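You operate a simulated robot arm through the tools that you are given. There is no shell and no other tool.

You are at the controls of a simulated robot arm. One attempt, no reset.

## Task
Pack the brown basket on the top of the grey chest. At the end: the teal shock sensor from the top of the grey chest is in the brown basket; the blue tube stands on top of the white ink bottle; the green yarn bobbin is in the brown basket; the red spool stands on top of the cream number block; whatever was shut is shut again. Leave all else as you found it, and nothing knocked over.

It is judged by the outcome, as a careful person would: the job done as asked, and still so three seconds after it is handed in. It fails if anything else is knocked over, pushed out of place, dropped, spilled or broken.

## Robot
A 7-joint arm with a two-finger parallel gripper, fixed in place. Base frame: the origin is at the foot of the arm, x ahead of it, y to its left, z up; the work surface is at about z = 0. Units: m, rad, N and s.
With the tool pointing down near the work surface it reaches from about 0.22 to 0.58 m from the base axis. Its first joint turns from -1.152 to 1.152 rad. Payload 2.5 kg.
The tool frame sits at the grasp point between the pads (the TCP): z along the fingers, y along the line on which they close. The tips reach 0.023 m beyond it. Largest opening 0.094 m; finger width 0.038, thickness 0.01; the body of the gripper, 0.054 by 0.096 m, starts 0.039 m behind the TCP.
Orientation is that of the tool frame in the base frame, as a unit quaternion [x, y, z, w]. With the fingers straight down and closing along the base's y, the tool's x points along the base's -x, its y along +y and its z along -z.

## Interface
- The arm moves only by the tool play_rows. Its argument "series" is a list of rows, each an object (a shift or turn left out is 0, a gripper value left out holds the last) with "hand": the opening, from 0 (shut) to 1 (fully open); "travel": the shift along the tool's x, y, z in m, a list of three; "rotation": the turn, a rotation vector about the tool's x, y, z in rad, a list of three. In form: [{"hand": hand, "travel": [x, y, z], "rotation": [rx, ry, rz]}, ...]. A call has 1 to 20 rows; each row is the pose to reach, as a shift and turn from the pose commanded when the call began, along the tool's axes at that moment. Each row takes 0.2 s and may step no farther than 0.05 m and 0.15 rad from the row before; otherwise, or with a gripper value out of range, the whole call is refused. Where a pose cannot be reached the arm comes as near as it can. A force on the tool above 40 N (or 10 N above the force at the start of the call, whichever is more), or a blocked arm, ends the call early, and 0.2 s more pass. Each finger travels about 0.108 m/s and halts on what it meets, pressing with about 25 N; the grip force reading is that of the motor and also rises with nothing between the fingers. The clock runs only during rows and for 0.2 s after the last one: add rows that repeat a pose to give the fingers time. It gives the time, the measured TCP pose, the force on the tool (base axes), the opening and the grip force at its end, in the units of the frame above (readings bear some noise), with the torque about the TCP (base axes, N m) and any sound that the robot's microphone picked up, and new pictures: "pictures" is both (left out), scene, wrist or none.
- Cameras (640 x 400 px; columns grow to the right, rows downward): "scene" is fixed at [0.1075, -0.4031, 0.5355]; the picture's right is [0.90, -0.43, 0.00], its down [-0.29, -0.60, -0.74] and it looks along [0.32, 0.67, -0.67] (base axes); focal length 220 px, centre (320, 200). "wrist" rides on the gripper at [0.086, 0.016, -0.075] in the tool frame; the picture's right is [-0.18, 0.98, 0.00], its down [-0.58, -0.11, -0.81] and it looks along [-0.79, -0.15, 0.59] (tool axes); focal length 243 px, centre (320, 200). There is no depth. A picture from a camera that has moved, and an enlarged one, comes with that camera's place and axes in the base frame and with its lens.
- close_up(camera, box): a new picture of the part [left, top, right, bottom] of that camera's present view, enlarged. No time passes.
- sign_off(): hands the job in; it is judged then, once.

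Places have to be worked out from the pictures, the camera data and where the tool is seen. Open the gripper and draw the arm clear of the work before you hand the job in, unless the task says otherwise.

The tools are called after "Request:" as a command line: name --argument value ..., lists and objects as JSON in quotes. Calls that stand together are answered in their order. play_rows: Moves the arm, as the interface text tells. Its arguments: {"type":"object","properties":{"series":{"type":"array","items":{"type":"object","properties":{"hand":{"type":"number"},"travel":{"type":"array","items":{"type":"number"}},"rotation":{"type":"array","items":{"type":"number"}}}}},"pictures":{"type":"string","enum":["both","scene","wrist","none"]}},"required":["series"]} The other tools are called the same way: close_up (camera, box) takes an enlarged picture of a part of a camera's view; sign_off () hands the job in.

At the start:

```text
time_s: 0.0
tcp_pos: [0.3198, -0.0537, 0.3796]
ee_rot: [-0.001, 1.0, 0.0, 0.001]
contact_force: [0.3, -0.6, -0.2]
torque: [-0.01, 0.01, -0.01]
finger_gap: 0.0939
finger_force: 0.1
```

scene: 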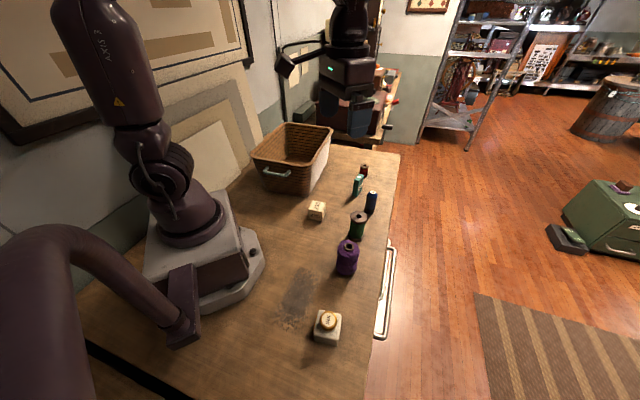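
wrist: 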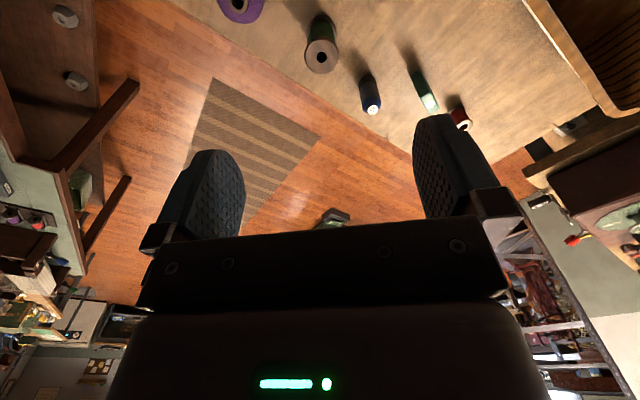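

I'll begin by looking closely at the scene to identify the objects on the chest top.

Request:
close_up --camera "scene" --box '[240, 110, 420, 230]'

Request:
close_up --camera "scene" --box '[260, 200, 420, 360]'

Request:
close_up --camera "wrist" --box '[200, 0, 520, 200]'

```text
3.33 times, centred on (330, 170) of scene
camera zoom: at [0.1075, -0.4031, 0.5355], right [0.9, -0.43, 0.0], down [-0.29, -0.6, -0.74], along [0.32, 0.67, -0.67], focal length 733 px, centre (287, 300)
```

zoom: 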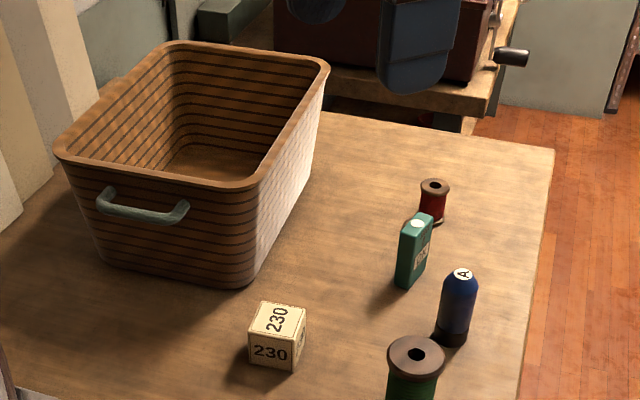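

```text
2.50 times, centred on (340, 280) of scene
camera zoom: at [0.1075, -0.4031, 0.5355], right [0.9, -0.43, 0.0], down [-0.29, -0.6, -0.74], along [0.32, 0.67, -0.67], focal length 549 px, centre (270, 0)
```

zoom: 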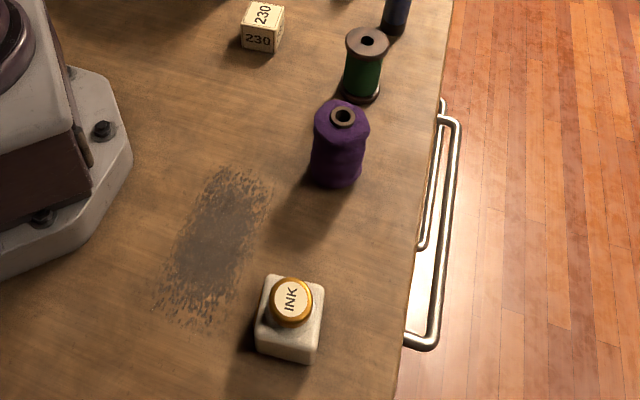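

```text
2.00 times, centred on (360, 100) of wrist
camera zoom: at [0.2335, -0.0387, 0.4537], right [0.18, 0.98, 0.0], down [0.58, -0.11, 0.81], along [0.79, -0.15, -0.59], focal length 485 px, centre (240, 400)
```

zoom: 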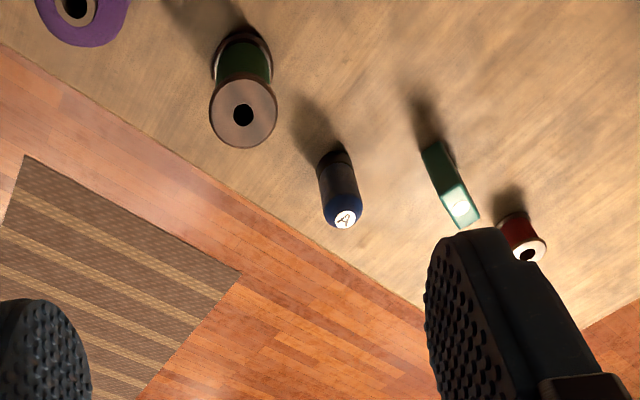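

Let me check the surroundings too, for other look-alike objects and for whether the drawers are shut.

Request:
close_up --camera "scene" --box '[340, 200, 440, 360]'

Request:
close_up --camera "wrist" --box '[0, 0, 160, 400]'

Request:
close_up --camera "scene" --box '[540, 160, 640, 260]'

Request:
close_up --camera "scene" --box '[260, 0, 420, 150]'

Request:
close_up --camera "wrist" --box '[480, 0, 640, 400]'

```text
2.50 times, centred on (390, 280) of scene
camera zoom: at [0.1075, -0.4031, 0.5355], right [0.9, -0.43, 0.0], down [-0.29, -0.6, -0.74], along [0.32, 0.67, -0.67], focal length 549 px, centre (145, 0)
```

zoom: 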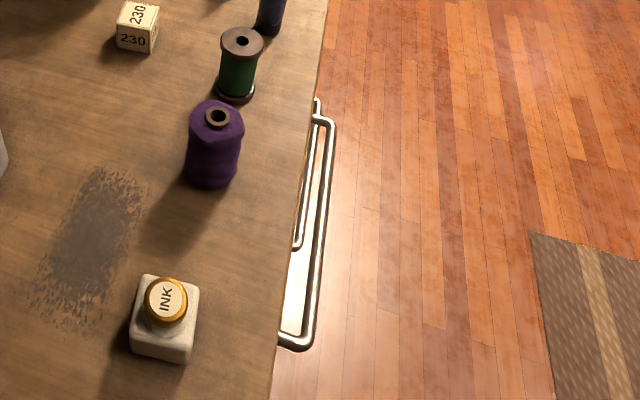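

```text
1.00 times, centred on (80, 200) of wrist (not enlarged: the box is as wide or as high as the picture)
camera zoom: at [0.2335, -0.0387, 0.4537], right [0.18, 0.98, 0.0], down [0.58, -0.11, 0.81], along [0.79, -0.15, -0.59], focal length 243 px, centre (560, 200)
```

zoom: 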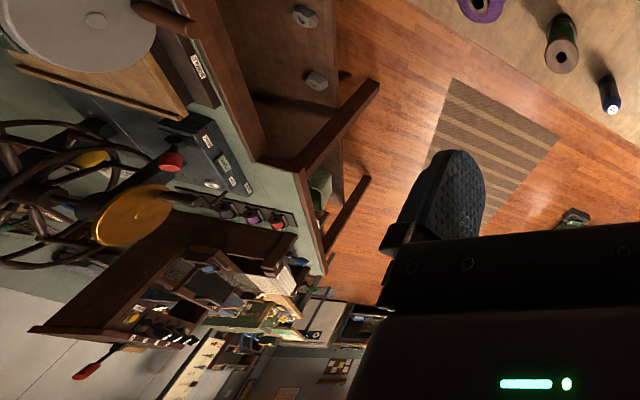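

```text
4.00 times, centred on (590, 210) of scene
camera zoom: at [0.1075, -0.4031, 0.5355], right [0.9, -0.43, 0.0], down [-0.29, -0.6, -0.74], along [0.32, 0.67, -0.67], focal length 879 px, centre (-760, 160)
```

zoom: 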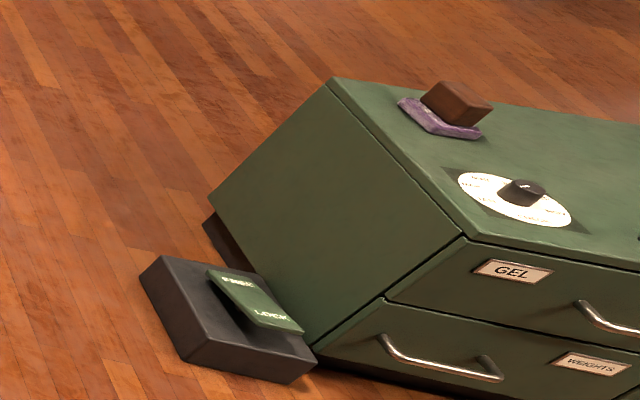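

```text
2.67 times, centred on (340, 75) of scene
camera zoom: at [0.1075, -0.4031, 0.5355], right [0.9, -0.43, 0.0], down [-0.29, -0.6, -0.74], along [0.32, 0.67, -0.67], focal length 586 px, centre (267, 533)
```

zoom: 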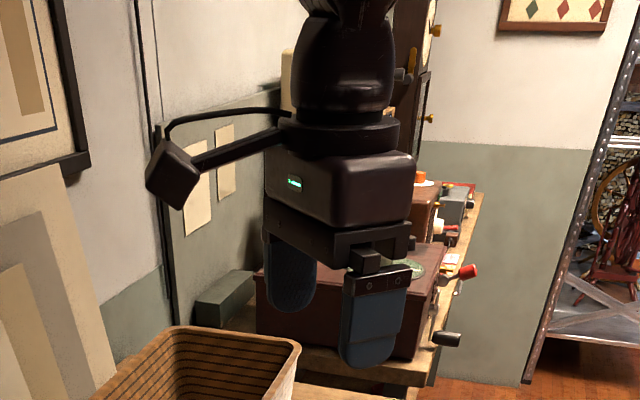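

```text
1.00 times, centred on (560, 200) of wrist (not enlarged: the box is as wide or as high as the picture)
camera zoom: at [0.2335, -0.0387, 0.4537], right [0.18, 0.98, 0.0], down [0.58, -0.11, 0.81], along [0.79, -0.15, -0.59], focal length 243 px, centre (80, 200)
```

zoom: 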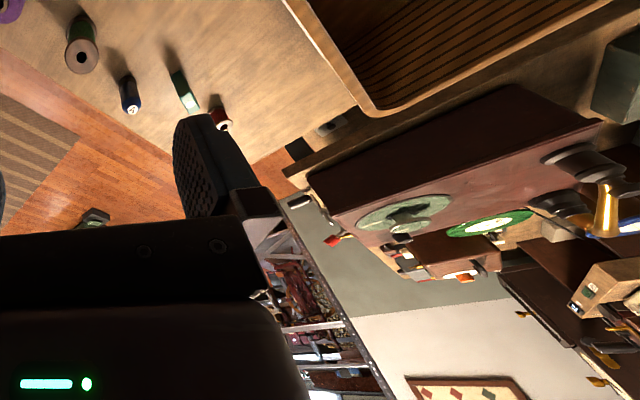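

Rough triangulation gives teal ≈(0.50,0.105), red ≈(0.583,0.186), blue ≈(0.488,0.005), green ≈(0.39,-0.066), block ≈(0.32,0.07), ink ≈(0.19,-0.26). I'll zoom in harder for detail on shapes and orientations.

Request:
close_up --camera "scene" --box '[336, 156, 386, 218]'

Request:
close_up --camera "scene" --box '[300, 300, 356, 350]'

Request:
close_up --camera "scene" --box '[296, 190, 376, 250]'

Request:
close_up --camera "wrist" --box '[340, 50, 480, 140]'

```text
6.45 times, centred on (361, 187) of scene
camera zoom: at [0.1075, -0.4031, 0.5355], right [0.9, -0.43, 0.0], down [-0.29, -0.6, -0.74], along [0.32, 0.67, -0.67], focal length 1418 px, centre (56, 284)
```

zoom: 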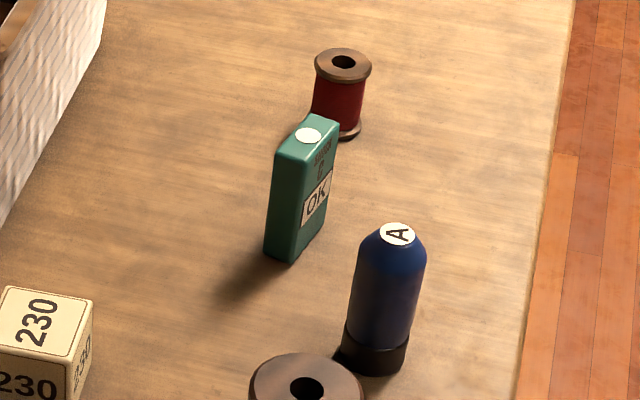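

```text
8.00 times, centred on (328, 325) of scene
camera zoom: at [0.1075, -0.4031, 0.5355], right [0.9, -0.43, 0.0], down [-0.29, -0.6, -0.74], along [0.32, 0.67, -0.67], focal length 1758 px, centre (256, -800)
```

zoom: 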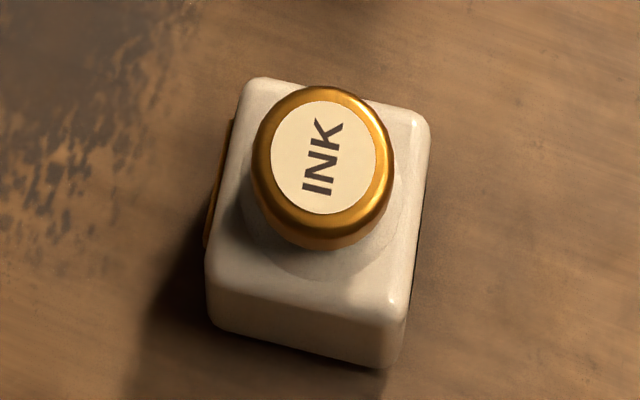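

```text
6.67 times, centred on (336, 220) of scene
camera zoom: at [0.1075, -0.4031, 0.5355], right [0.9, -0.43, 0.0], down [-0.29, -0.6, -0.74], along [0.32, 0.67, -0.67], focal length 1465 px, centre (213, 67)
```

zoom: 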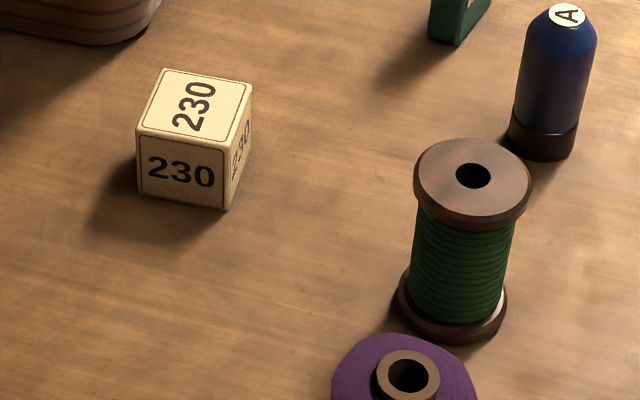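

```text
4.44 times, centred on (410, 95) of wrist
camera zoom: at [0.2335, -0.0387, 0.4537], right [0.18, 0.98, 0.0], down [0.58, -0.11, 0.81], along [0.79, -0.15, -0.59], focal length 1078 px, centre (-80, 667)
```

zoom: 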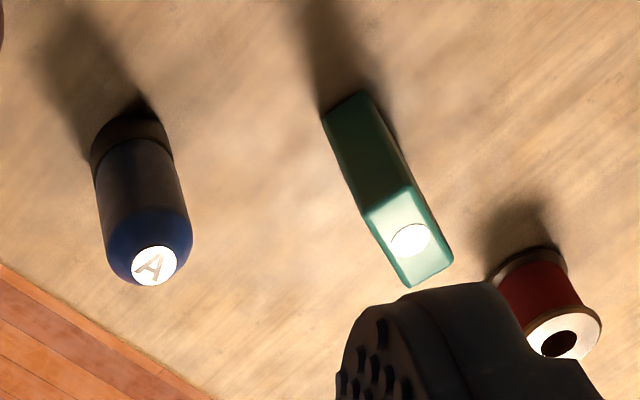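

The teal box is ≈18×45×77 mm with its long axis at ≈31° from base x; the ink cap top is at ≈(0.194,-0.262,0.066). I'll move the open gripper to above the teal sensor, yawed to close on its thin sides, and check with the wrist camera.

Request:
play_rows --series '[{"hand": 1, "travel": [-0.018, 0.0157, 0.018], "rotation": [0, 0, -0.054]}, {"hand": 1, "travel": [-0.036, 0.0313, 0.0359], "rotation": [0, 0, -0.108]}, {"travel": [-0.0541, 0.047, 0.0539], "rotation": [0, 0, -0.162]}, {"travel": [-0.0721, 0.0627, 0.0718], "rotation": [0, 0, -0.216]}, {"travel": [-0.0901, 0.0784, 0.0898], "rotation": [0, 0, -0.27]}, {"travel": [-0.1081, 0.094, 0.1078], "rotation": [0, 0, -0.324]}, {"travel": [-0.1261, 0.1097, 0.1257], "rotation": [0, 0, -0.378]}, {"travel": [-0.1442, 0.1254, 0.1437], "rotation": [0, 0, -0.432]}, {"travel": [-0.1622, 0.141, 0.1616], "rotation": [0, 0, -0.486]}, {"travel": [-0.1802, 0.1567, 0.1796], "rotation": [0, 0, -0.54]}, {"travel": [-0.1802, 0.1567, 0.1796], "rotation": [0, 0, -0.54]}]'

```text
time_s: 2.4
tcp_pos: [0.4998, 0.1036, 0.1993]
ee_rot: [-0.267, 0.964, 0.0, 0.0]
contact_force: [-0.3, 0.1, 0.9]
torque: [-0.01, 0.01, -0.01]
finger_gap: 0.0938
finger_force: 0.0
camera wrist: at [0.4174, 0.0717, 0.2732], right [-0.35, 0.94, 0.0], down [0.55, 0.21, 0.81], along [0.76, 0.28, -0.59], focal length 243 px, centre (320, 200)
```

scene: 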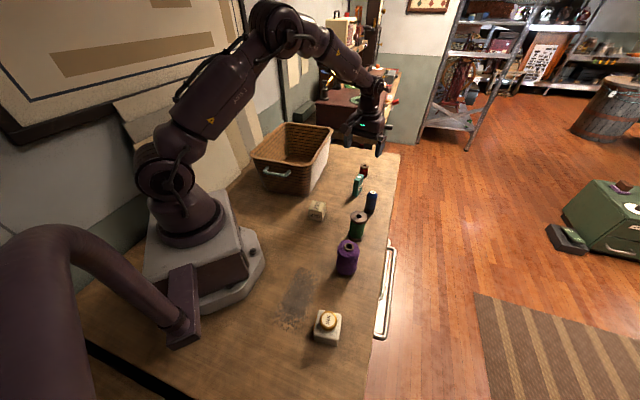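
wrist: 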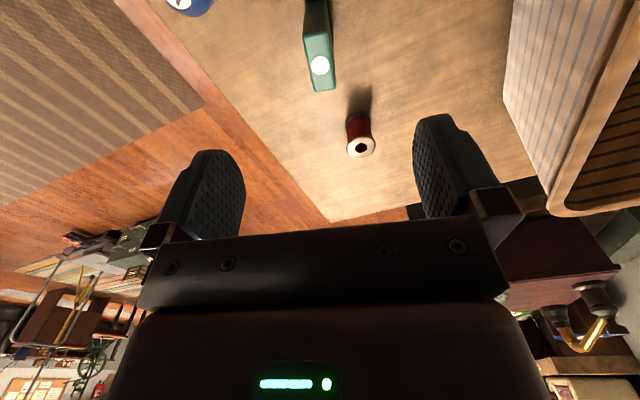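

The sensor appears centred between the fingers. I'll zoom in to check yaw alignment and offset.

Request:
close_up --camera "wrist" --box '[270, 0, 400, 170]'

Request:
close_up --camera "wrist" --box '[480, 0, 640, 230]'

```text
2.35 times, centred on (335, 85) of wrist
camera zoom: at [0.4174, 0.0717, 0.2732], right [-0.35, 0.94, 0.0], down [0.55, 0.21, 0.81], along [0.76, 0.28, -0.59], focal length 571 px, centre (285, 471)
```

zoom: 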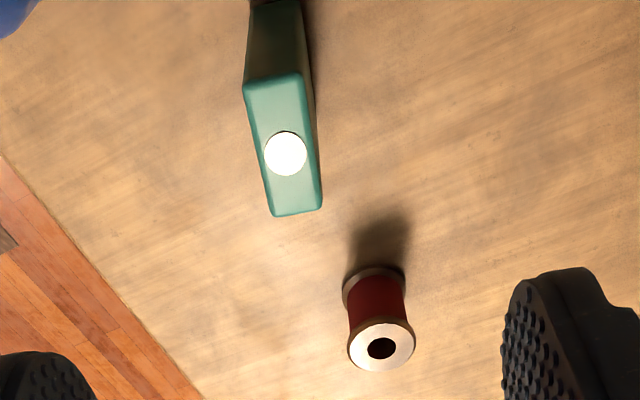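

```text
1.74 times, centred on (560, 115) of wrist
camera zoom: at [0.4174, 0.0717, 0.2732], right [-0.35, 0.94, 0.0], down [0.55, 0.21, 0.81], along [0.76, 0.28, -0.59], focal length 422 px, centre (-97, 348)
```

zoom: 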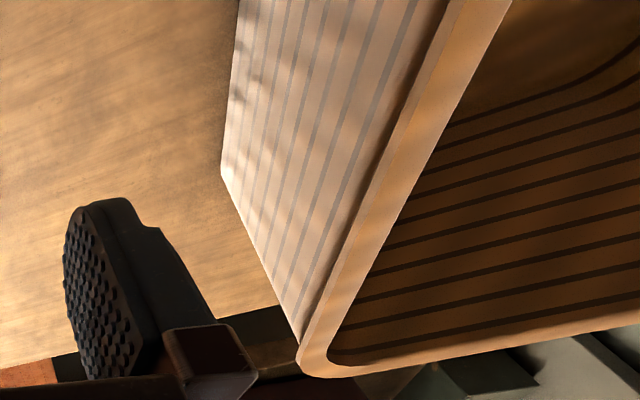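

Corners give the sensor's centre at ≈(0.5015,0.1035) with yaw ≈0.55 rad, so the alignment is good. I'll descend to z≈0.058 and close gently in two stages.

Request:
play_rows --series '[{"hand": 1, "travel": [-0.0014, -0.0008, 0.03]}, {"travel": [-0.0014, -0.0008, 0.06]}, {"travel": [-0.0014, -0.0008, 0.09]}, {"travel": [-0.0014, -0.0008, 0.115]}, {"travel": [-0.0014, -0.0008, 0.132]}, {"travel": [-0.0014, -0.0008, 0.141]}, {"hand": 0.3, "travel": [-0.0014, -0.0008, 0.141]}, {"hand": 0.3, "travel": [-0.0014, -0.0008, 0.141]}, {"hand": 0.3, "travel": [-0.0014, -0.0008, 0.141]}]'

```text
time_s: 4.4
tcp_pos: [0.502, 0.1022, 0.0587]
ee_rot: [-0.266, 0.964, 0.0, 0.0]
contact_force: [0.0, 0.6, -0.6]
torque: [0.04, -0.02, -0.02]
finger_gap: 0.0283
finger_force: 0.0
camera wrist: at [0.4188, 0.0715, 0.133], right [-0.35, 0.94, 0.0], down [0.55, 0.21, 0.81], along [0.76, 0.28, -0.59], focal length 243 px, centre (320, 200)
```

scene: 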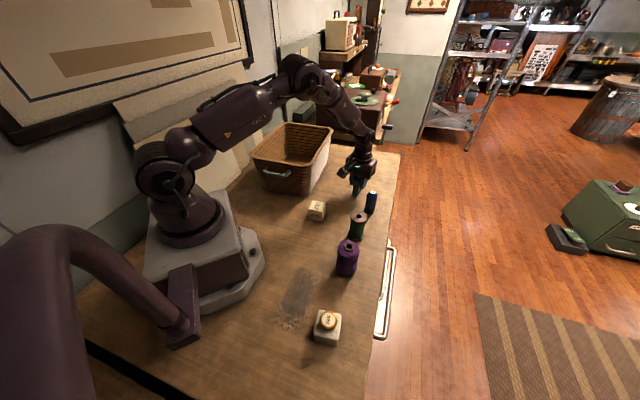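
wrist: 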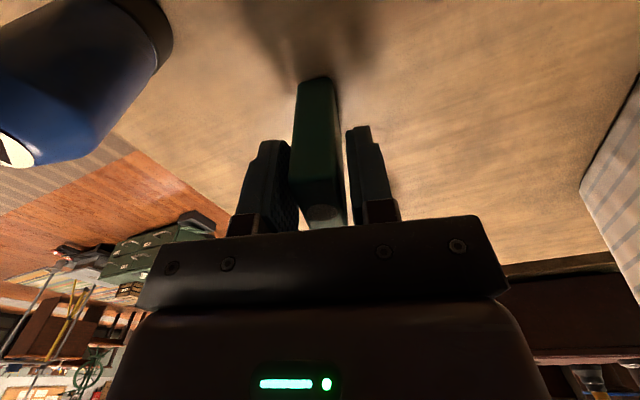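

The sensor stands between the fingers. Now I close fully and lift gently.

Request:
play_rows --series '[{"hand": 0.15}, {"hand": 0.0}, {"hand": 0.0}, {"hand": 0.0}, {"hand": 0.0}]' --pictures "wrist"

```text
time_s: 5.6
tcp_pos: [0.5007, 0.103, 0.0586]
ee_rot: [-0.267, 0.964, -0.001, 0.0]
contact_force: [-0.9, 0.0, -0.4]
torque: [-0.03, 0.01, -0.04]
finger_gap: 0.0197
finger_force: 24.9
camera wrist: at [0.4188, 0.0715, 0.1331], right [-0.35, 0.94, 0.0], down [0.55, 0.21, 0.81], along [0.76, 0.28, -0.59], focal length 243 px, centre (320, 200)
```

wrist: 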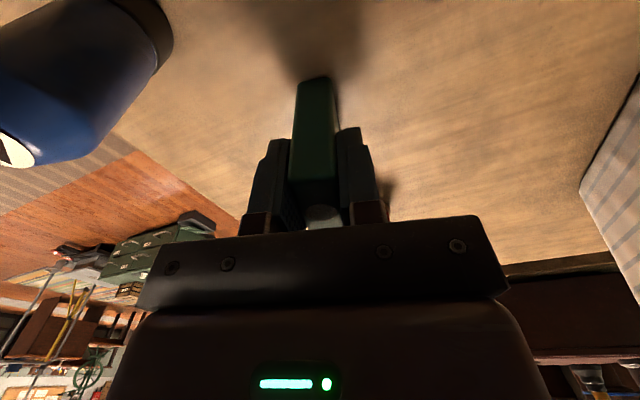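

Gripped at 19.7 mm gap. I'll lift to z≈0.30, then carry it over the far end of the basket, yawing to align with the basket's long axis.

Request:
play_rows --series '[{"hand": 0, "travel": [0, 0, -0.01]}, {"travel": [0, 0, -0.035]}, {"travel": [0, 0, -0.065]}, {"travel": [0, 0, -0.1]}, {"travel": [0, 0, -0.135]}, {"travel": [0, 0, -0.17]}, {"travel": [0, 0, -0.205]}, {"travel": [0, 0, -0.235]}, {"travel": [-0.0017, 0.0135, -0.247], "rotation": [0, 0, -0.02]}, {"travel": [-0.005, 0.0404, -0.25], "rotation": [0, 0, -0.05]}, {"travel": [-0.0086, 0.07, -0.25], "rotation": [0, 0, -0.08]}, {"travel": [-0.0126, 0.1023, -0.25], "rotation": [0, 0, -0.12]}, {"travel": [-0.0166, 0.1347, -0.25], "rotation": [0, 0, -0.16]}, {"travel": [-0.0206, 0.167, -0.25], "rotation": [0, 0, -0.2]}, {"travel": [-0.0246, 0.1993, -0.25], "rotation": [0, 0, -0.24]}, {"travel": [-0.0282, 0.2289, -0.25], "rotation": [0, 0, -0.27]}, {"travel": [-0.0315, 0.2558, -0.25], "rotation": [0, 0, -0.29]}, {"travel": [-0.0332, 0.2693, -0.25], "rotation": [0, 0, -0.3]}, {"travel": [-0.0332, 0.2693, -0.25], "rotation": [0, 0, -0.3]}]'

```text
time_s: 9.6
tcp_pos: [0.391, 0.351, 0.31]
ee_rot: [-0.407, 0.913, 0.0, 0.0]
contact_force: [-0.5, 0.0, 0.1]
torque: [0.03, 0.01, -0.03]
finger_gap: 0.0198
finger_force: 24.9
camera wrist: at [0.3215, 0.2967, 0.3828], right [-0.61, 0.79, 0.0], down [0.47, 0.36, 0.81], along [0.64, 0.49, -0.59], focal length 243 px, centre (320, 200)
```

scene: 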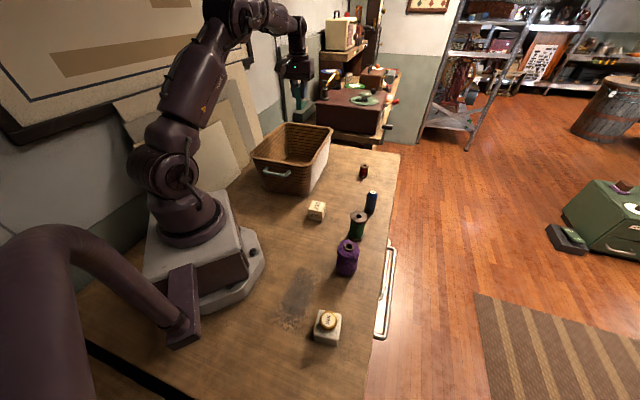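
wrist: 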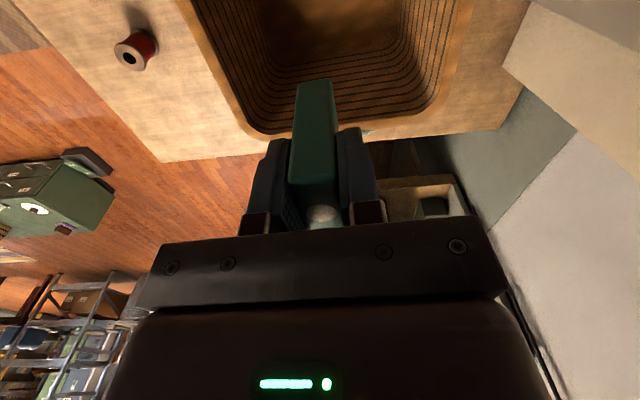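

The sensor is held over the basket. I'll zoom to measure the basket's inner walls and floor from here.

Request:
close_up --camera "wrist" --box '[180, 0, 480, 150]'

Request:
close_up --camera "scene" --box '[240, 60, 350, 200]'

```text
2.13 times, centred on (330, 75) of wrist
camera zoom: at [0.3215, 0.2967, 0.3828], right [-0.61, 0.79, 0.0], down [0.47, 0.36, 0.81], along [0.64, 0.49, -0.59], focal length 518 px, centre (299, 467)
```

zoom: 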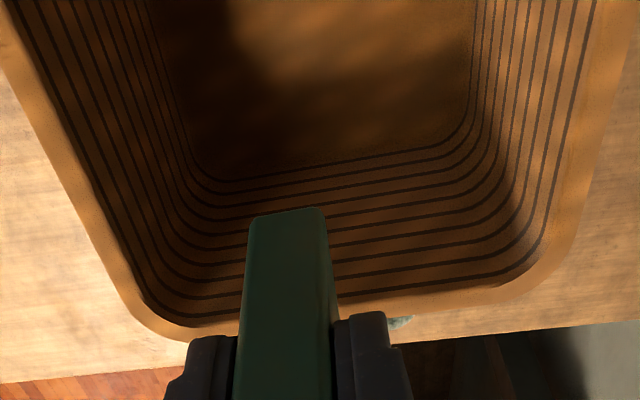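

```text
2.86 times, centred on (295, 130) of scene
camera zoom: at [0.1075, -0.4031, 0.5355], right [0.9, -0.43, 0.0], down [-0.29, -0.6, -0.74], along [0.32, 0.67, -0.67], focal length 628 px, centre (391, 400)
```

zoom: 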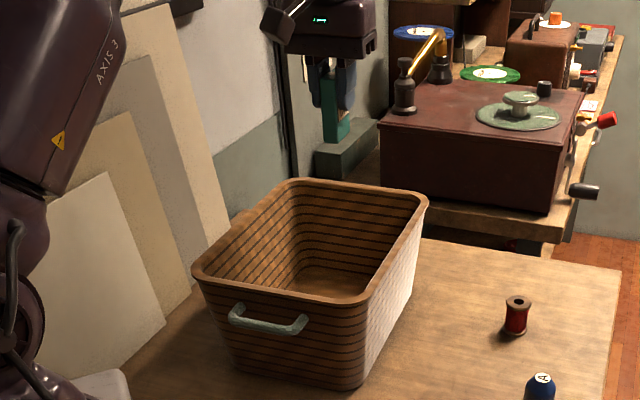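

Re-deriving with better pixel picks, the rim is ≈0.145 m high and the basket's centre ≈(0.353,0.319). The sensor is +5 cm along the long axis; I'll shift 2 cm farther and lower most of the way, then check contact in fine steps.

Request:
play_rows --series '[{"hand": 0, "travel": [-0.008, 0, 0.01]}, {"travel": [-0.016, 0, 0.035]}, {"travel": [-0.02, 0, 0.065]}, {"travel": [-0.02, 0, 0.1]}, {"travel": [-0.02, 0, 0.135]}, {"travel": [-0.02, 0, 0.165]}, {"travel": [-0.02, 0, 0.19]}, {"travel": [-0.02, 0, 0.205]}, {"travel": [-0.02, 0, 0.21]}, {"travel": [-0.02, 0, 0.21]}]'

```text
time_s: 11.8
tcp_pos: [0.4041, 0.3644, 0.0983]
ee_rot: [-0.408, 0.913, -0.001, 0.0]
contact_force: [0.4, 0.2, -1.2]
torque: [0.01, -0.03, 0.02]
finger_gap: 0.0199
finger_force: 24.9
camera wrist: at [0.3351, 0.3107, 0.1724], right [-0.61, 0.79, 0.0], down [0.47, 0.36, 0.81], along [0.64, 0.49, -0.59], focal length 243 px, centre (320, 200)
```

scene: 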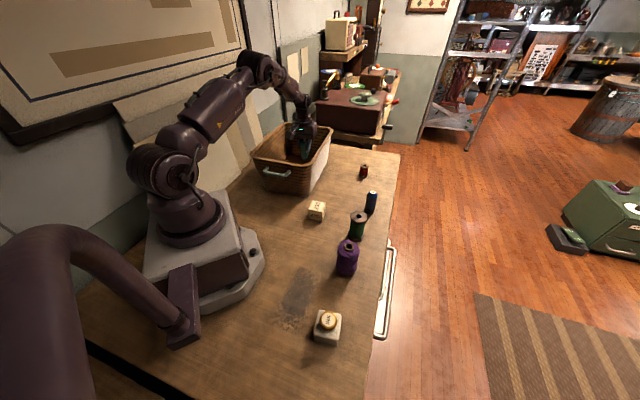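
wrist: 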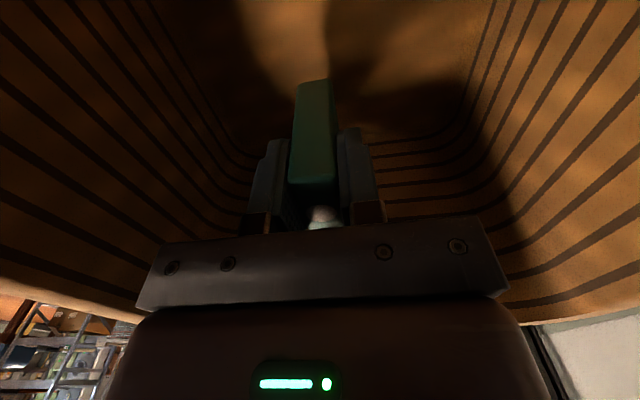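

The sensor is inside with clearance around. I'll lower in 3 mm steps and watch the vertical force for floor contact.

Request:
play_rows --series '[{"hand": 0, "travel": [0, 0, 0.005]}, {"travel": [0, 0, 0.01]}, {"travel": [0, 0, 0.014]}, {"travel": [0, 0, 0.017]}, {"travel": [0, 0, 0.02]}]' --pictures "none"

Request:
play_rows --series '[{"hand": 0, "travel": [0, 0, 0.002]}, {"travel": [0, 0, 0.004]}]' --pictures "wrist"

```text
time_s: 13.0
tcp_pos: [0.4056, 0.3652, 0.0788]
ee_rot: [-0.407, 0.913, 0.0, -0.001]
contact_force: [0.1, 0.7, -1.4]
torque: [-0.03, 0.05, 0.01]
finger_gap: 0.0199
finger_force: 25.2
```

```text
time_s: 13.6
tcp_pos: [0.4056, 0.3653, 0.0743]
ee_rot: [-0.408, 0.913, 0.0, 0.0]
contact_force: [-0.4, -0.2, -0.5]
torque: [0.03, 0.01, 0.01]
finger_gap: 0.0195
finger_force: 25.1
camera wrist: at [0.3353, 0.3113, 0.1487], right [-0.61, 0.79, 0.0], down [0.47, 0.36, 0.81], along [0.64, 0.49, -0.59], focal length 243 px, centre (320, 200)
```

wrist: 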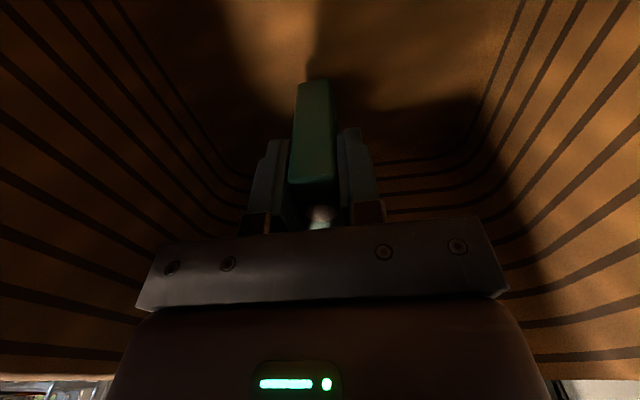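

No contact yet (bottom ≈16 mm above the table plane). Continue in 2 mm steps.

Request:
play_rows --series '[{"hand": 0, "travel": [0, 0, 0.002]}, {"travel": [0, 0, 0.004]}]' --pictures "none"

Request:
play_rows --series '[{"hand": 0, "travel": [0, 0, 0.002]}, {"travel": [0, 0, 0.003]}]' --pictures "none"

```text
time_s: 14.2
tcp_pos: [0.4052, 0.3662, 0.0714]
ee_rot: [-0.408, 0.913, 0.0, 0.001]
contact_force: [0.1, 0.9, -0.6]
torque: [0.0, 0.0, -0.01]
finger_gap: 0.0195
finger_force: 25.2
```

```text
time_s: 14.8
tcp_pos: [0.4042, 0.3653, 0.0697]
ee_rot: [-0.408, 0.913, 0.0, 0.001]
contact_force: [0.4, -0.5, -1.8]
torque: [-0.01, 0.0, 0.02]
finger_gap: 0.0194
finger_force: 24.6
```

Request:
play_rows --series '[{"hand": 0, "travel": [0, 0, 0.001]}, {"travel": [0, 0, 0.002]}, {"travel": [0, 0, 0.002]}]' --pictures "none"

```text
time_s: 15.6
tcp_pos: [0.4068, 0.3654, 0.0681]
ee_rot: [-0.407, 0.913, 0.0, 0.001]
contact_force: [-2.3, -2.1, 8.4]
torque: [-0.25, 0.23, -0.01]
finger_gap: 0.0198
finger_force: 25.4
```

Floor contact is registered (8 N up) at TCP z≈0.068. I'll ease off 1 mm, open slowly and look.

Request:
play_rows --series '[{"hand": 0, "travel": [0, 0, -0.001]}, {"hand": 0.25, "travel": [0, 0, -0.001]}, {"hand": 0.32, "travel": [0, 0, -0.001]}, {"hand": 0.4, "travel": [0, 0, -0.001]}, {"hand": 0.45, "travel": [0, 0, -0.001]}, {"hand": 0.45, "travel": [0, 0, -0.001]}]' --pictures "wrist"

```text
time_s: 17.0
tcp_pos: [0.4047, 0.3661, 0.0682]
ee_rot: [-0.408, 0.913, 0.0, 0.0]
contact_force: [0.4, 0.3, 0.1]
torque: [0.01, -0.04, -0.01]
finger_gap: 0.0421
finger_force: 0.0
camera wrist: at [0.3355, 0.3112, 0.1412], right [-0.61, 0.79, 0.0], down [0.47, 0.36, 0.81], along [0.64, 0.49, -0.59], focal length 243 px, centre (320, 200)
```

wrist: 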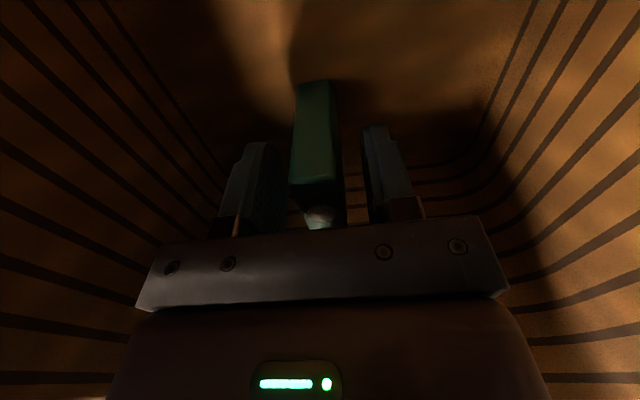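

The sensor stands free on the basket floor. I'll rise straight up clear of the rim.

Request:
play_rows --series '[{"hand": 0.45, "travel": [0, 0, -0.01]}, {"travel": [0, 0, -0.03]}, {"travel": [0, 0, -0.06]}, {"travel": [0, 0, -0.095]}, {"travel": [0, 0, -0.135]}, {"travel": [0, 0, -0.175]}, {"travel": [0, 0, -0.21]}, {"travel": [0, 0, -0.235]}, {"travel": [0, 0, -0.235]}]'

```text
time_s: 19.0
tcp_pos: [0.4039, 0.3653, 0.3024]
ee_rot: [-0.408, 0.913, 0.0, -0.001]
contact_force: [0.5, -0.1, -0.5]
torque: [0.01, -0.01, -0.02]
finger_gap: 0.0423
finger_force: 0.0
camera wrist: at [0.3346, 0.3111, 0.3756], right [-0.61, 0.79, 0.0], down [0.47, 0.36, 0.81], along [0.64, 0.49, -0.59], focal length 243 px, centre (320, 200)
```

scene: 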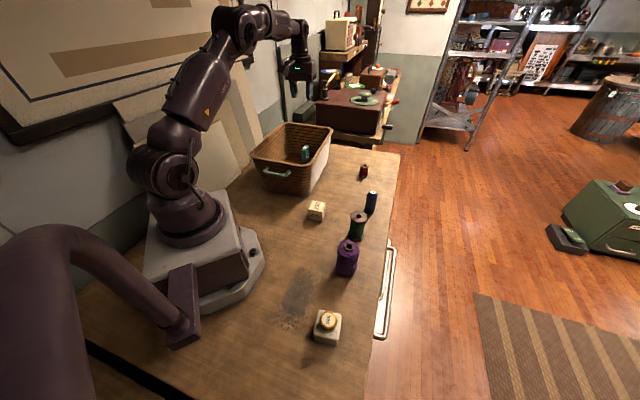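
wrist: 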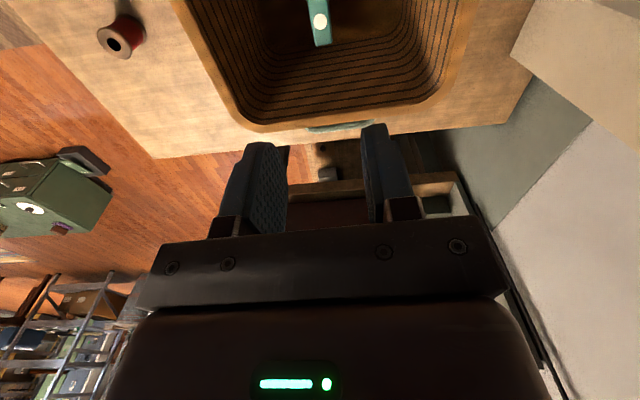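

The sensor is upright in the basket. Next the red spool: I'll move to above it, turning the tool to the radial direction.

Request:
play_rows --series '[{"hand": 0.6, "travel": [0.0035, -0.0241, 0.0], "rotation": [0, 0, 0.053]}, {"hand": 0.8, "travel": [0.007, -0.0482, 0.005], "rotation": [0, 0, 0.106]}, {"travel": [0.0104, -0.0723, 0.01], "rotation": [0, 0, 0.159]}, {"travel": [0.0139, -0.0964, 0.02], "rotation": [0, 0, 0.212]}, {"travel": [0.0174, -0.1205, 0.03], "rotation": [0, 0, 0.265]}, {"travel": [0.0209, -0.1446, 0.04], "rotation": [0, 0, 0.318]}, {"travel": [0.0244, -0.1687, 0.052], "rotation": [0, 0, 0.371]}, {"travel": [0.0278, -0.1928, 0.064], "rotation": [0, 0, 0.424]}, {"travel": [0.0313, -0.2169, 0.074], "rotation": [0, 0, 0.477]}, {"travel": [0.0348, -0.241, 0.082], "rotation": [0, 0, 0.53]}, {"travel": [0.0348, -0.241, 0.082], "rotation": [0, 0, 0.53]}]' --pictures "wrist"

```text
time_s: 21.4
tcp_pos: [0.5609, 0.1791, 0.22]
ee_rot: [-0.154, 0.988, 0.0, 0.0]
contact_force: [-0.2, 0.9, -0.6]
torque: [-0.01, -0.02, 0.02]
finger_gap: 0.0752
finger_force: 0.1
camera wrist: at [0.474, 0.1672, 0.2943], right [-0.12, 0.99, 0.0], down [0.59, 0.07, 0.81], along [0.8, 0.1, -0.59], focal length 243 px, centre (320, 200)
```

wrist: 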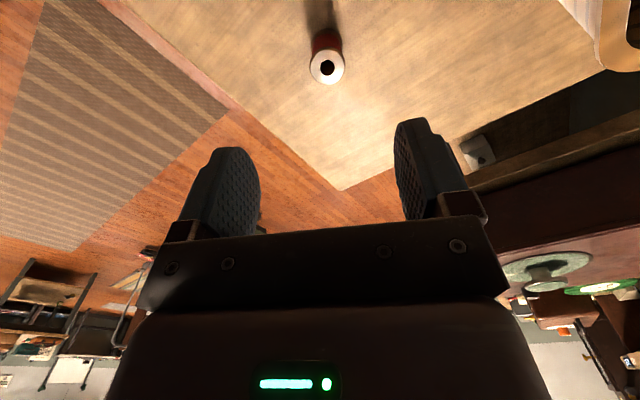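

Request:
close_up --camera "wrist" --box '[280, 0, 380, 100]'

Request:
close_up --camera "scene" --box '[340, 140, 400, 200]'

```text
4.00 times, centred on (330, 50) of wrist
camera zoom: at [0.474, 0.1672, 0.2943], right [-0.12, 0.99, 0.0], down [0.59, 0.07, 0.81], along [0.8, 0.1, -0.59], focal length 970 px, centre (280, 800)
```

zoom: 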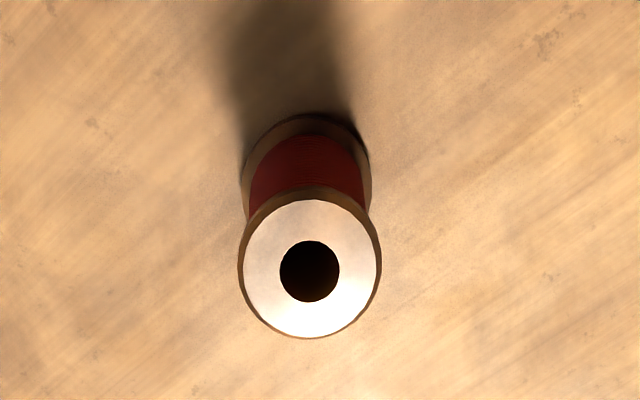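

```text
6.67 times, centred on (370, 170) of scene
camera zoom: at [0.1075, -0.4031, 0.5355], right [0.9, -0.43, 0.0], down [-0.29, -0.6, -0.74], along [0.32, 0.67, -0.67], focal length 1465 px, centre (-13, 400)
```

zoom: 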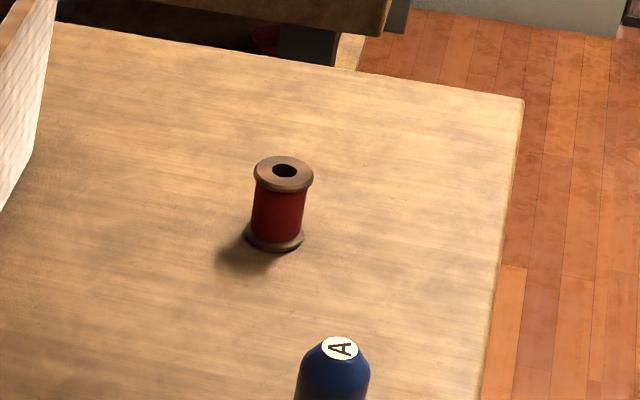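

Triangulated spool centre ≈(0.587,0.189), top z≈0.051, flange ≈36 mm; radius 0.617 is beyond straight-down reach, so I'll tilt the fingers outward 0.3 rad (closing axis stays horizontal) and approach.

Request:
play_rows --series '[{"hand": 0.8, "travel": [-0.0056, 0.0003, 0.01], "rotation": [0, -0.06, 0]}, {"travel": [-0.0111, 0.0006, 0.025], "rotation": [0, -0.12, 0]}, {"travel": [-0.0167, 0.001, 0.04], "rotation": [0, -0.18, 0]}, {"travel": [-0.0222, 0.0013, 0.055], "rotation": [0, -0.24, 0]}, {"travel": [-0.0278, 0.0016, 0.07], "rotation": [0, -0.3, 0]}, {"travel": [-0.0278, 0.0016, 0.07], "rotation": [0, -0.3, 0]}]'

```text
time_s: 22.8
tcp_pos: [0.5878, 0.1895, 0.1501]
ee_rot: [-0.152, 0.977, 0.023, 0.148]
contact_force: [0.3, 0.3, -0.3]
torque: [0.0, -0.03, 0.04]
finger_gap: 0.0753
finger_force: 0.1
camera wrist: at [0.4829, 0.1721, 0.195], right [-0.13, 0.99, 0.05], down [0.33, -0.01, 0.94], along [0.93, 0.14, -0.33], focal length 243 px, centre (320, 200)
```

scene: 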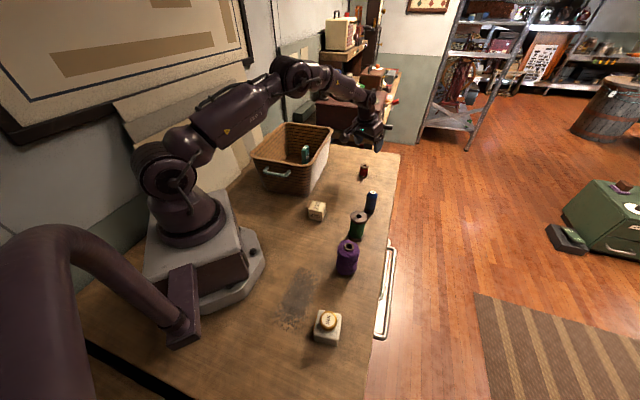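
wrist: 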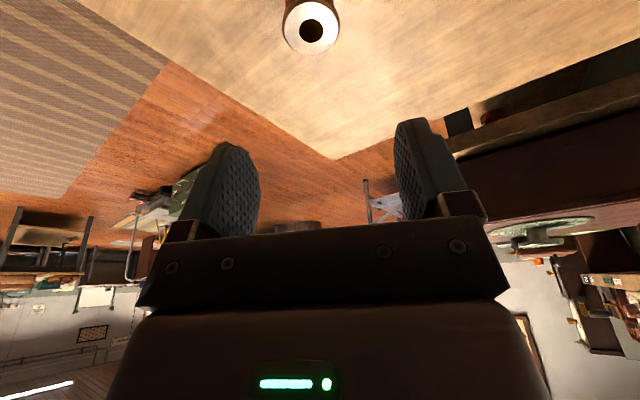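

Reached with the tilt. The spool is centred; I'll descend vertically to z≈0.033 and pre-close.

Request:
play_rows --series '[{"hand": 0.8, "travel": [0.0089, 0, 0.0287]}, {"travel": [0.0177, 0, 0.0573]}, {"travel": [0.0251, 0, 0.0812]}, {"travel": [0.0311, 0, 0.1003]}, {"travel": [0.0346, 0, 0.1118]}, {"travel": [0.0346, 0, 0.1118]}, {"hand": 0.5, "travel": [0.0346, 0, 0.1118]}, {"hand": 0.45, "travel": [0.0346, 0, 0.1118]}, {"hand": 0.45, "travel": [0.0346, 0, 0.1118]}]'

```text
time_s: 24.8
tcp_pos: [0.5874, 0.1883, 0.032]
ee_rot: [-0.154, 0.977, 0.023, 0.148]
contact_force: [0.0, 0.0, 0.3]
torque: [0.02, -0.01, -0.04]
finger_gap: 0.0423
finger_force: 0.0
camera wrist: at [0.4834, 0.1718, 0.0779], right [-0.13, 0.99, 0.05], down [0.34, -0.01, 0.94], along [0.93, 0.14, -0.33], focal length 243 px, centre (320, 200)
```

scene: 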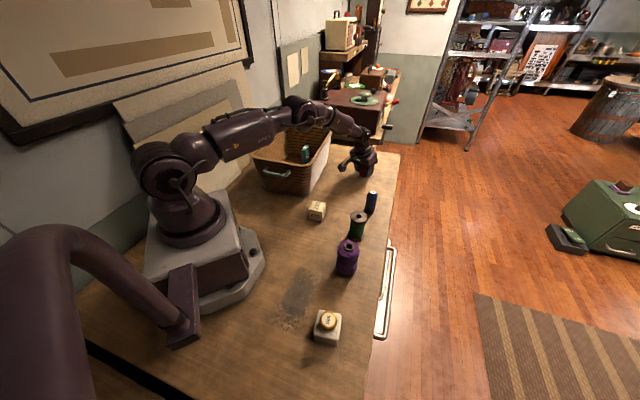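
wrist: 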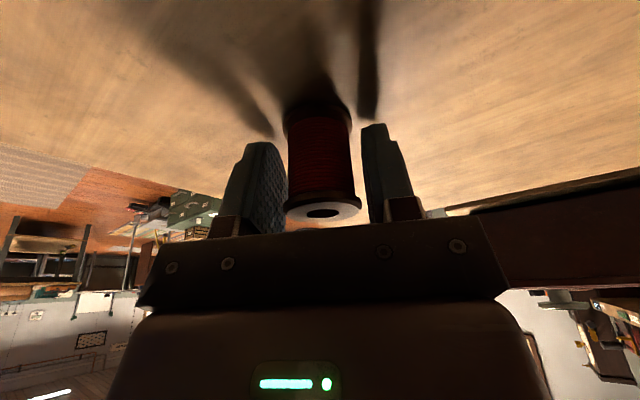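

The spool is between the pads. Closing gently.

Request:
play_rows --series '[{"hand": 0.4}, {"hand": 0.36}, {"hand": 0.2}, {"hand": 0.0}, {"hand": 0.0}, {"hand": 0.0}]' --pictures "wrist"

```text
time_s: 26.2
tcp_pos: [0.5879, 0.1901, 0.0315]
ee_rot: [-0.153, 0.977, 0.023, 0.148]
contact_force: [-0.1, 0.5, 0.2]
torque: [0.01, -0.04, 0.01]
finger_gap: 0.0359
finger_force: 24.7
camera wrist: at [0.4835, 0.1718, 0.078], right [-0.13, 0.99, 0.05], down [0.34, -0.01, 0.94], along [0.93, 0.14, -0.33], focal length 243 px, centre (320, 200)
```

wrist: 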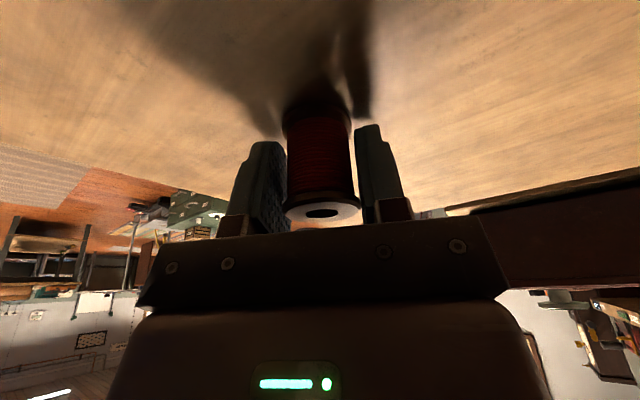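

Gripped at 35.9 mm (flange diameter). I'll lift straight up and check how it hangs.

Request:
play_rows --series '[{"hand": 0, "travel": [-0.0015, 0, -0.0048]}, {"travel": [-0.0059, 0, -0.0191]}, {"travel": [-0.0133, 0, -0.043]}, {"travel": [-0.0222, 0, -0.0716]}, {"travel": [-0.031, 0, -0.1003]}, {"travel": [-0.0399, 0, -0.129]}, {"travel": [-0.0443, 0, -0.1433]}, {"travel": [-0.0443, 0, -0.1433]}]'

```text
time_s: 28.0
tcp_pos: [0.5873, 0.1886, 0.1843]
ee_rot: [-0.153, 0.977, 0.023, 0.147]
contact_force: [0.2, 0.4, -0.5]
torque: [0.03, 0.02, -0.01]
finger_gap: 0.0358
finger_force: 24.5
camera wrist: at [0.4828, 0.1718, 0.2287], right [-0.13, 0.99, 0.05], down [0.34, -0.01, 0.94], along [0.93, 0.14, -0.33], focal length 243 px, centre (320, 200)
```

scene: 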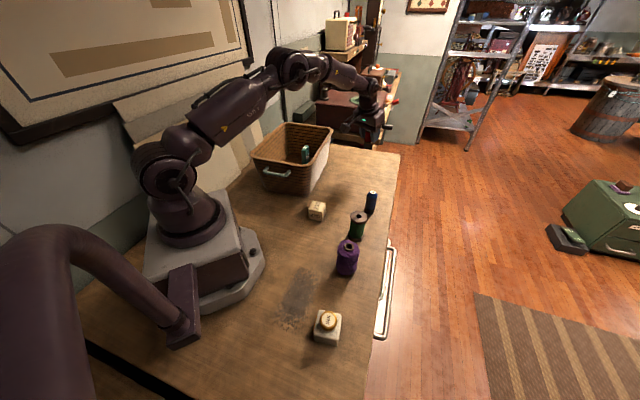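
wrist: 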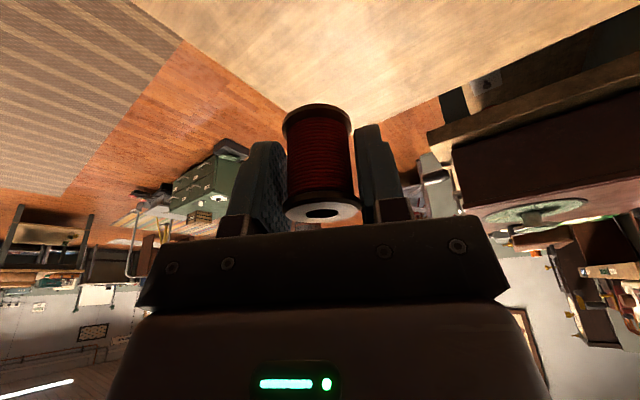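

The spool hangs upright, unchanged in the grip. Let me re-measure the number block at high zoom before carrying the spool over.

Request:
close_up --camera "scene" --box '[300, 194, 334, 228]'

Request:
close_up --camera "scene" --box '[340, 90, 400, 160]'

```text
11.76 times, centred on (317, 211) of scene
camera zoom: at [0.1075, -0.4031, 0.5355], right [0.9, -0.43, 0.0], down [-0.29, -0.6, -0.74], along [0.32, 0.67, -0.67], focal length 2586 px, centre (355, 71)
```

zoom: 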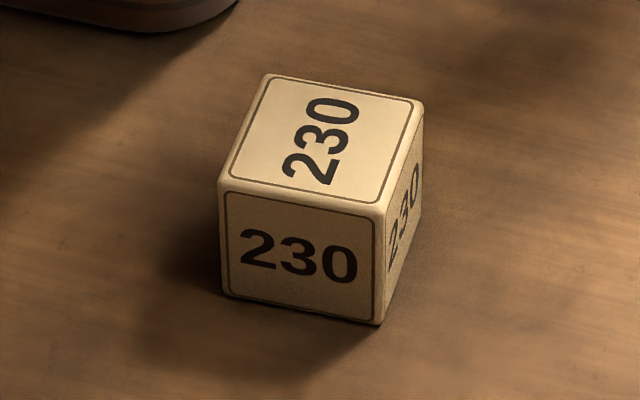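

```text
5.71 times, centred on (370, 125) of scene
camera zoom: at [0.1075, -0.4031, 0.5355], right [0.9, -0.43, 0.0], down [-0.29, -0.6, -0.74], along [0.32, 0.67, -0.67], focal length 1256 px, centre (34, 629)
```

zoom: 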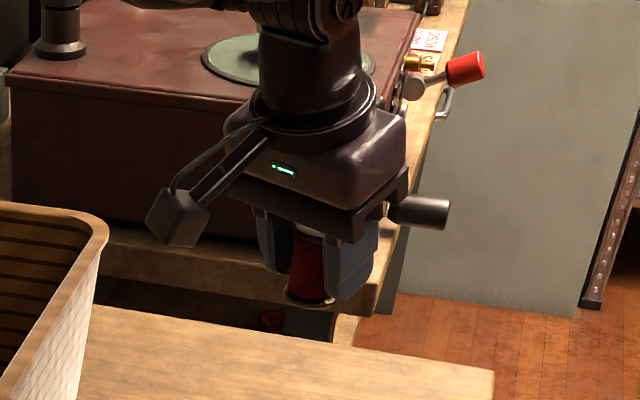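

Block top centre is ≈(0.321,0.065,0.045), and the camera model checks out against the held spool. I'll carry the spool over at constant tilt and stop above the block.

Request:
play_rows --series '[{"hand": 0, "travel": [-0.0059, 0, -0.0191]}, {"travel": [0.0164, -0.0029, -0.026]}, {"travel": [0.0442, -0.0066, -0.0346]}, {"travel": [0.0721, -0.0103, -0.0432]}, {"travel": [0.1027, -0.0143, -0.0527]}, {"travel": [0.1334, -0.0184, -0.0622]}, {"travel": [0.164, -0.0224, -0.0716]}, {"travel": [0.1946, -0.0264, -0.0811]}, {"travel": [0.2225, -0.0301, -0.0897]}, {"travel": [0.2503, -0.0338, -0.0983]}, {"travel": [0.2726, -0.0367, -0.1052]}, {"travel": [0.2726, -0.0367, -0.1052]}]'

```text
time_s: 30.6
tcp_pos: [0.32, 0.0647, 0.2038]
ee_rot: [-0.153, 0.977, 0.024, 0.148]
contact_force: [0.4, 1.2, 1.1]
torque: [0.02, 0.0, 0.02]
finger_gap: 0.0356
finger_force: 25.4
camera wrist: at [0.2151, 0.0467, 0.2481], right [-0.13, 0.99, 0.05], down [0.33, -0.01, 0.94], along [0.93, 0.14, -0.33], focal length 243 px, centre (320, 200)
```

scene: 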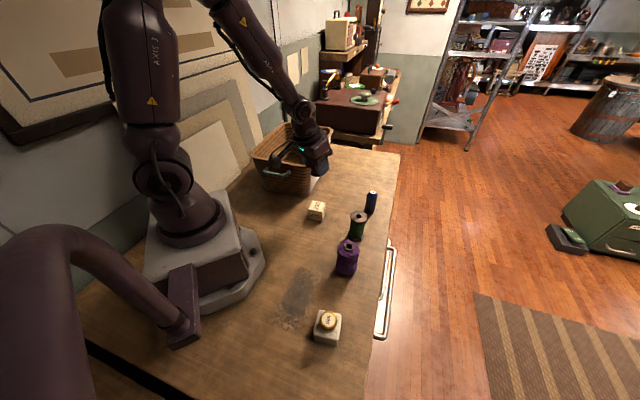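
wrist: 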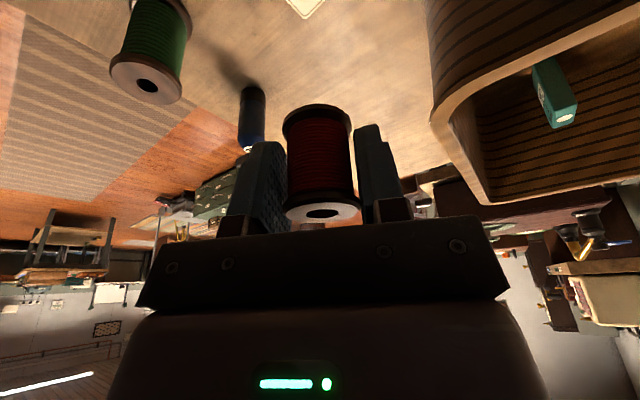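

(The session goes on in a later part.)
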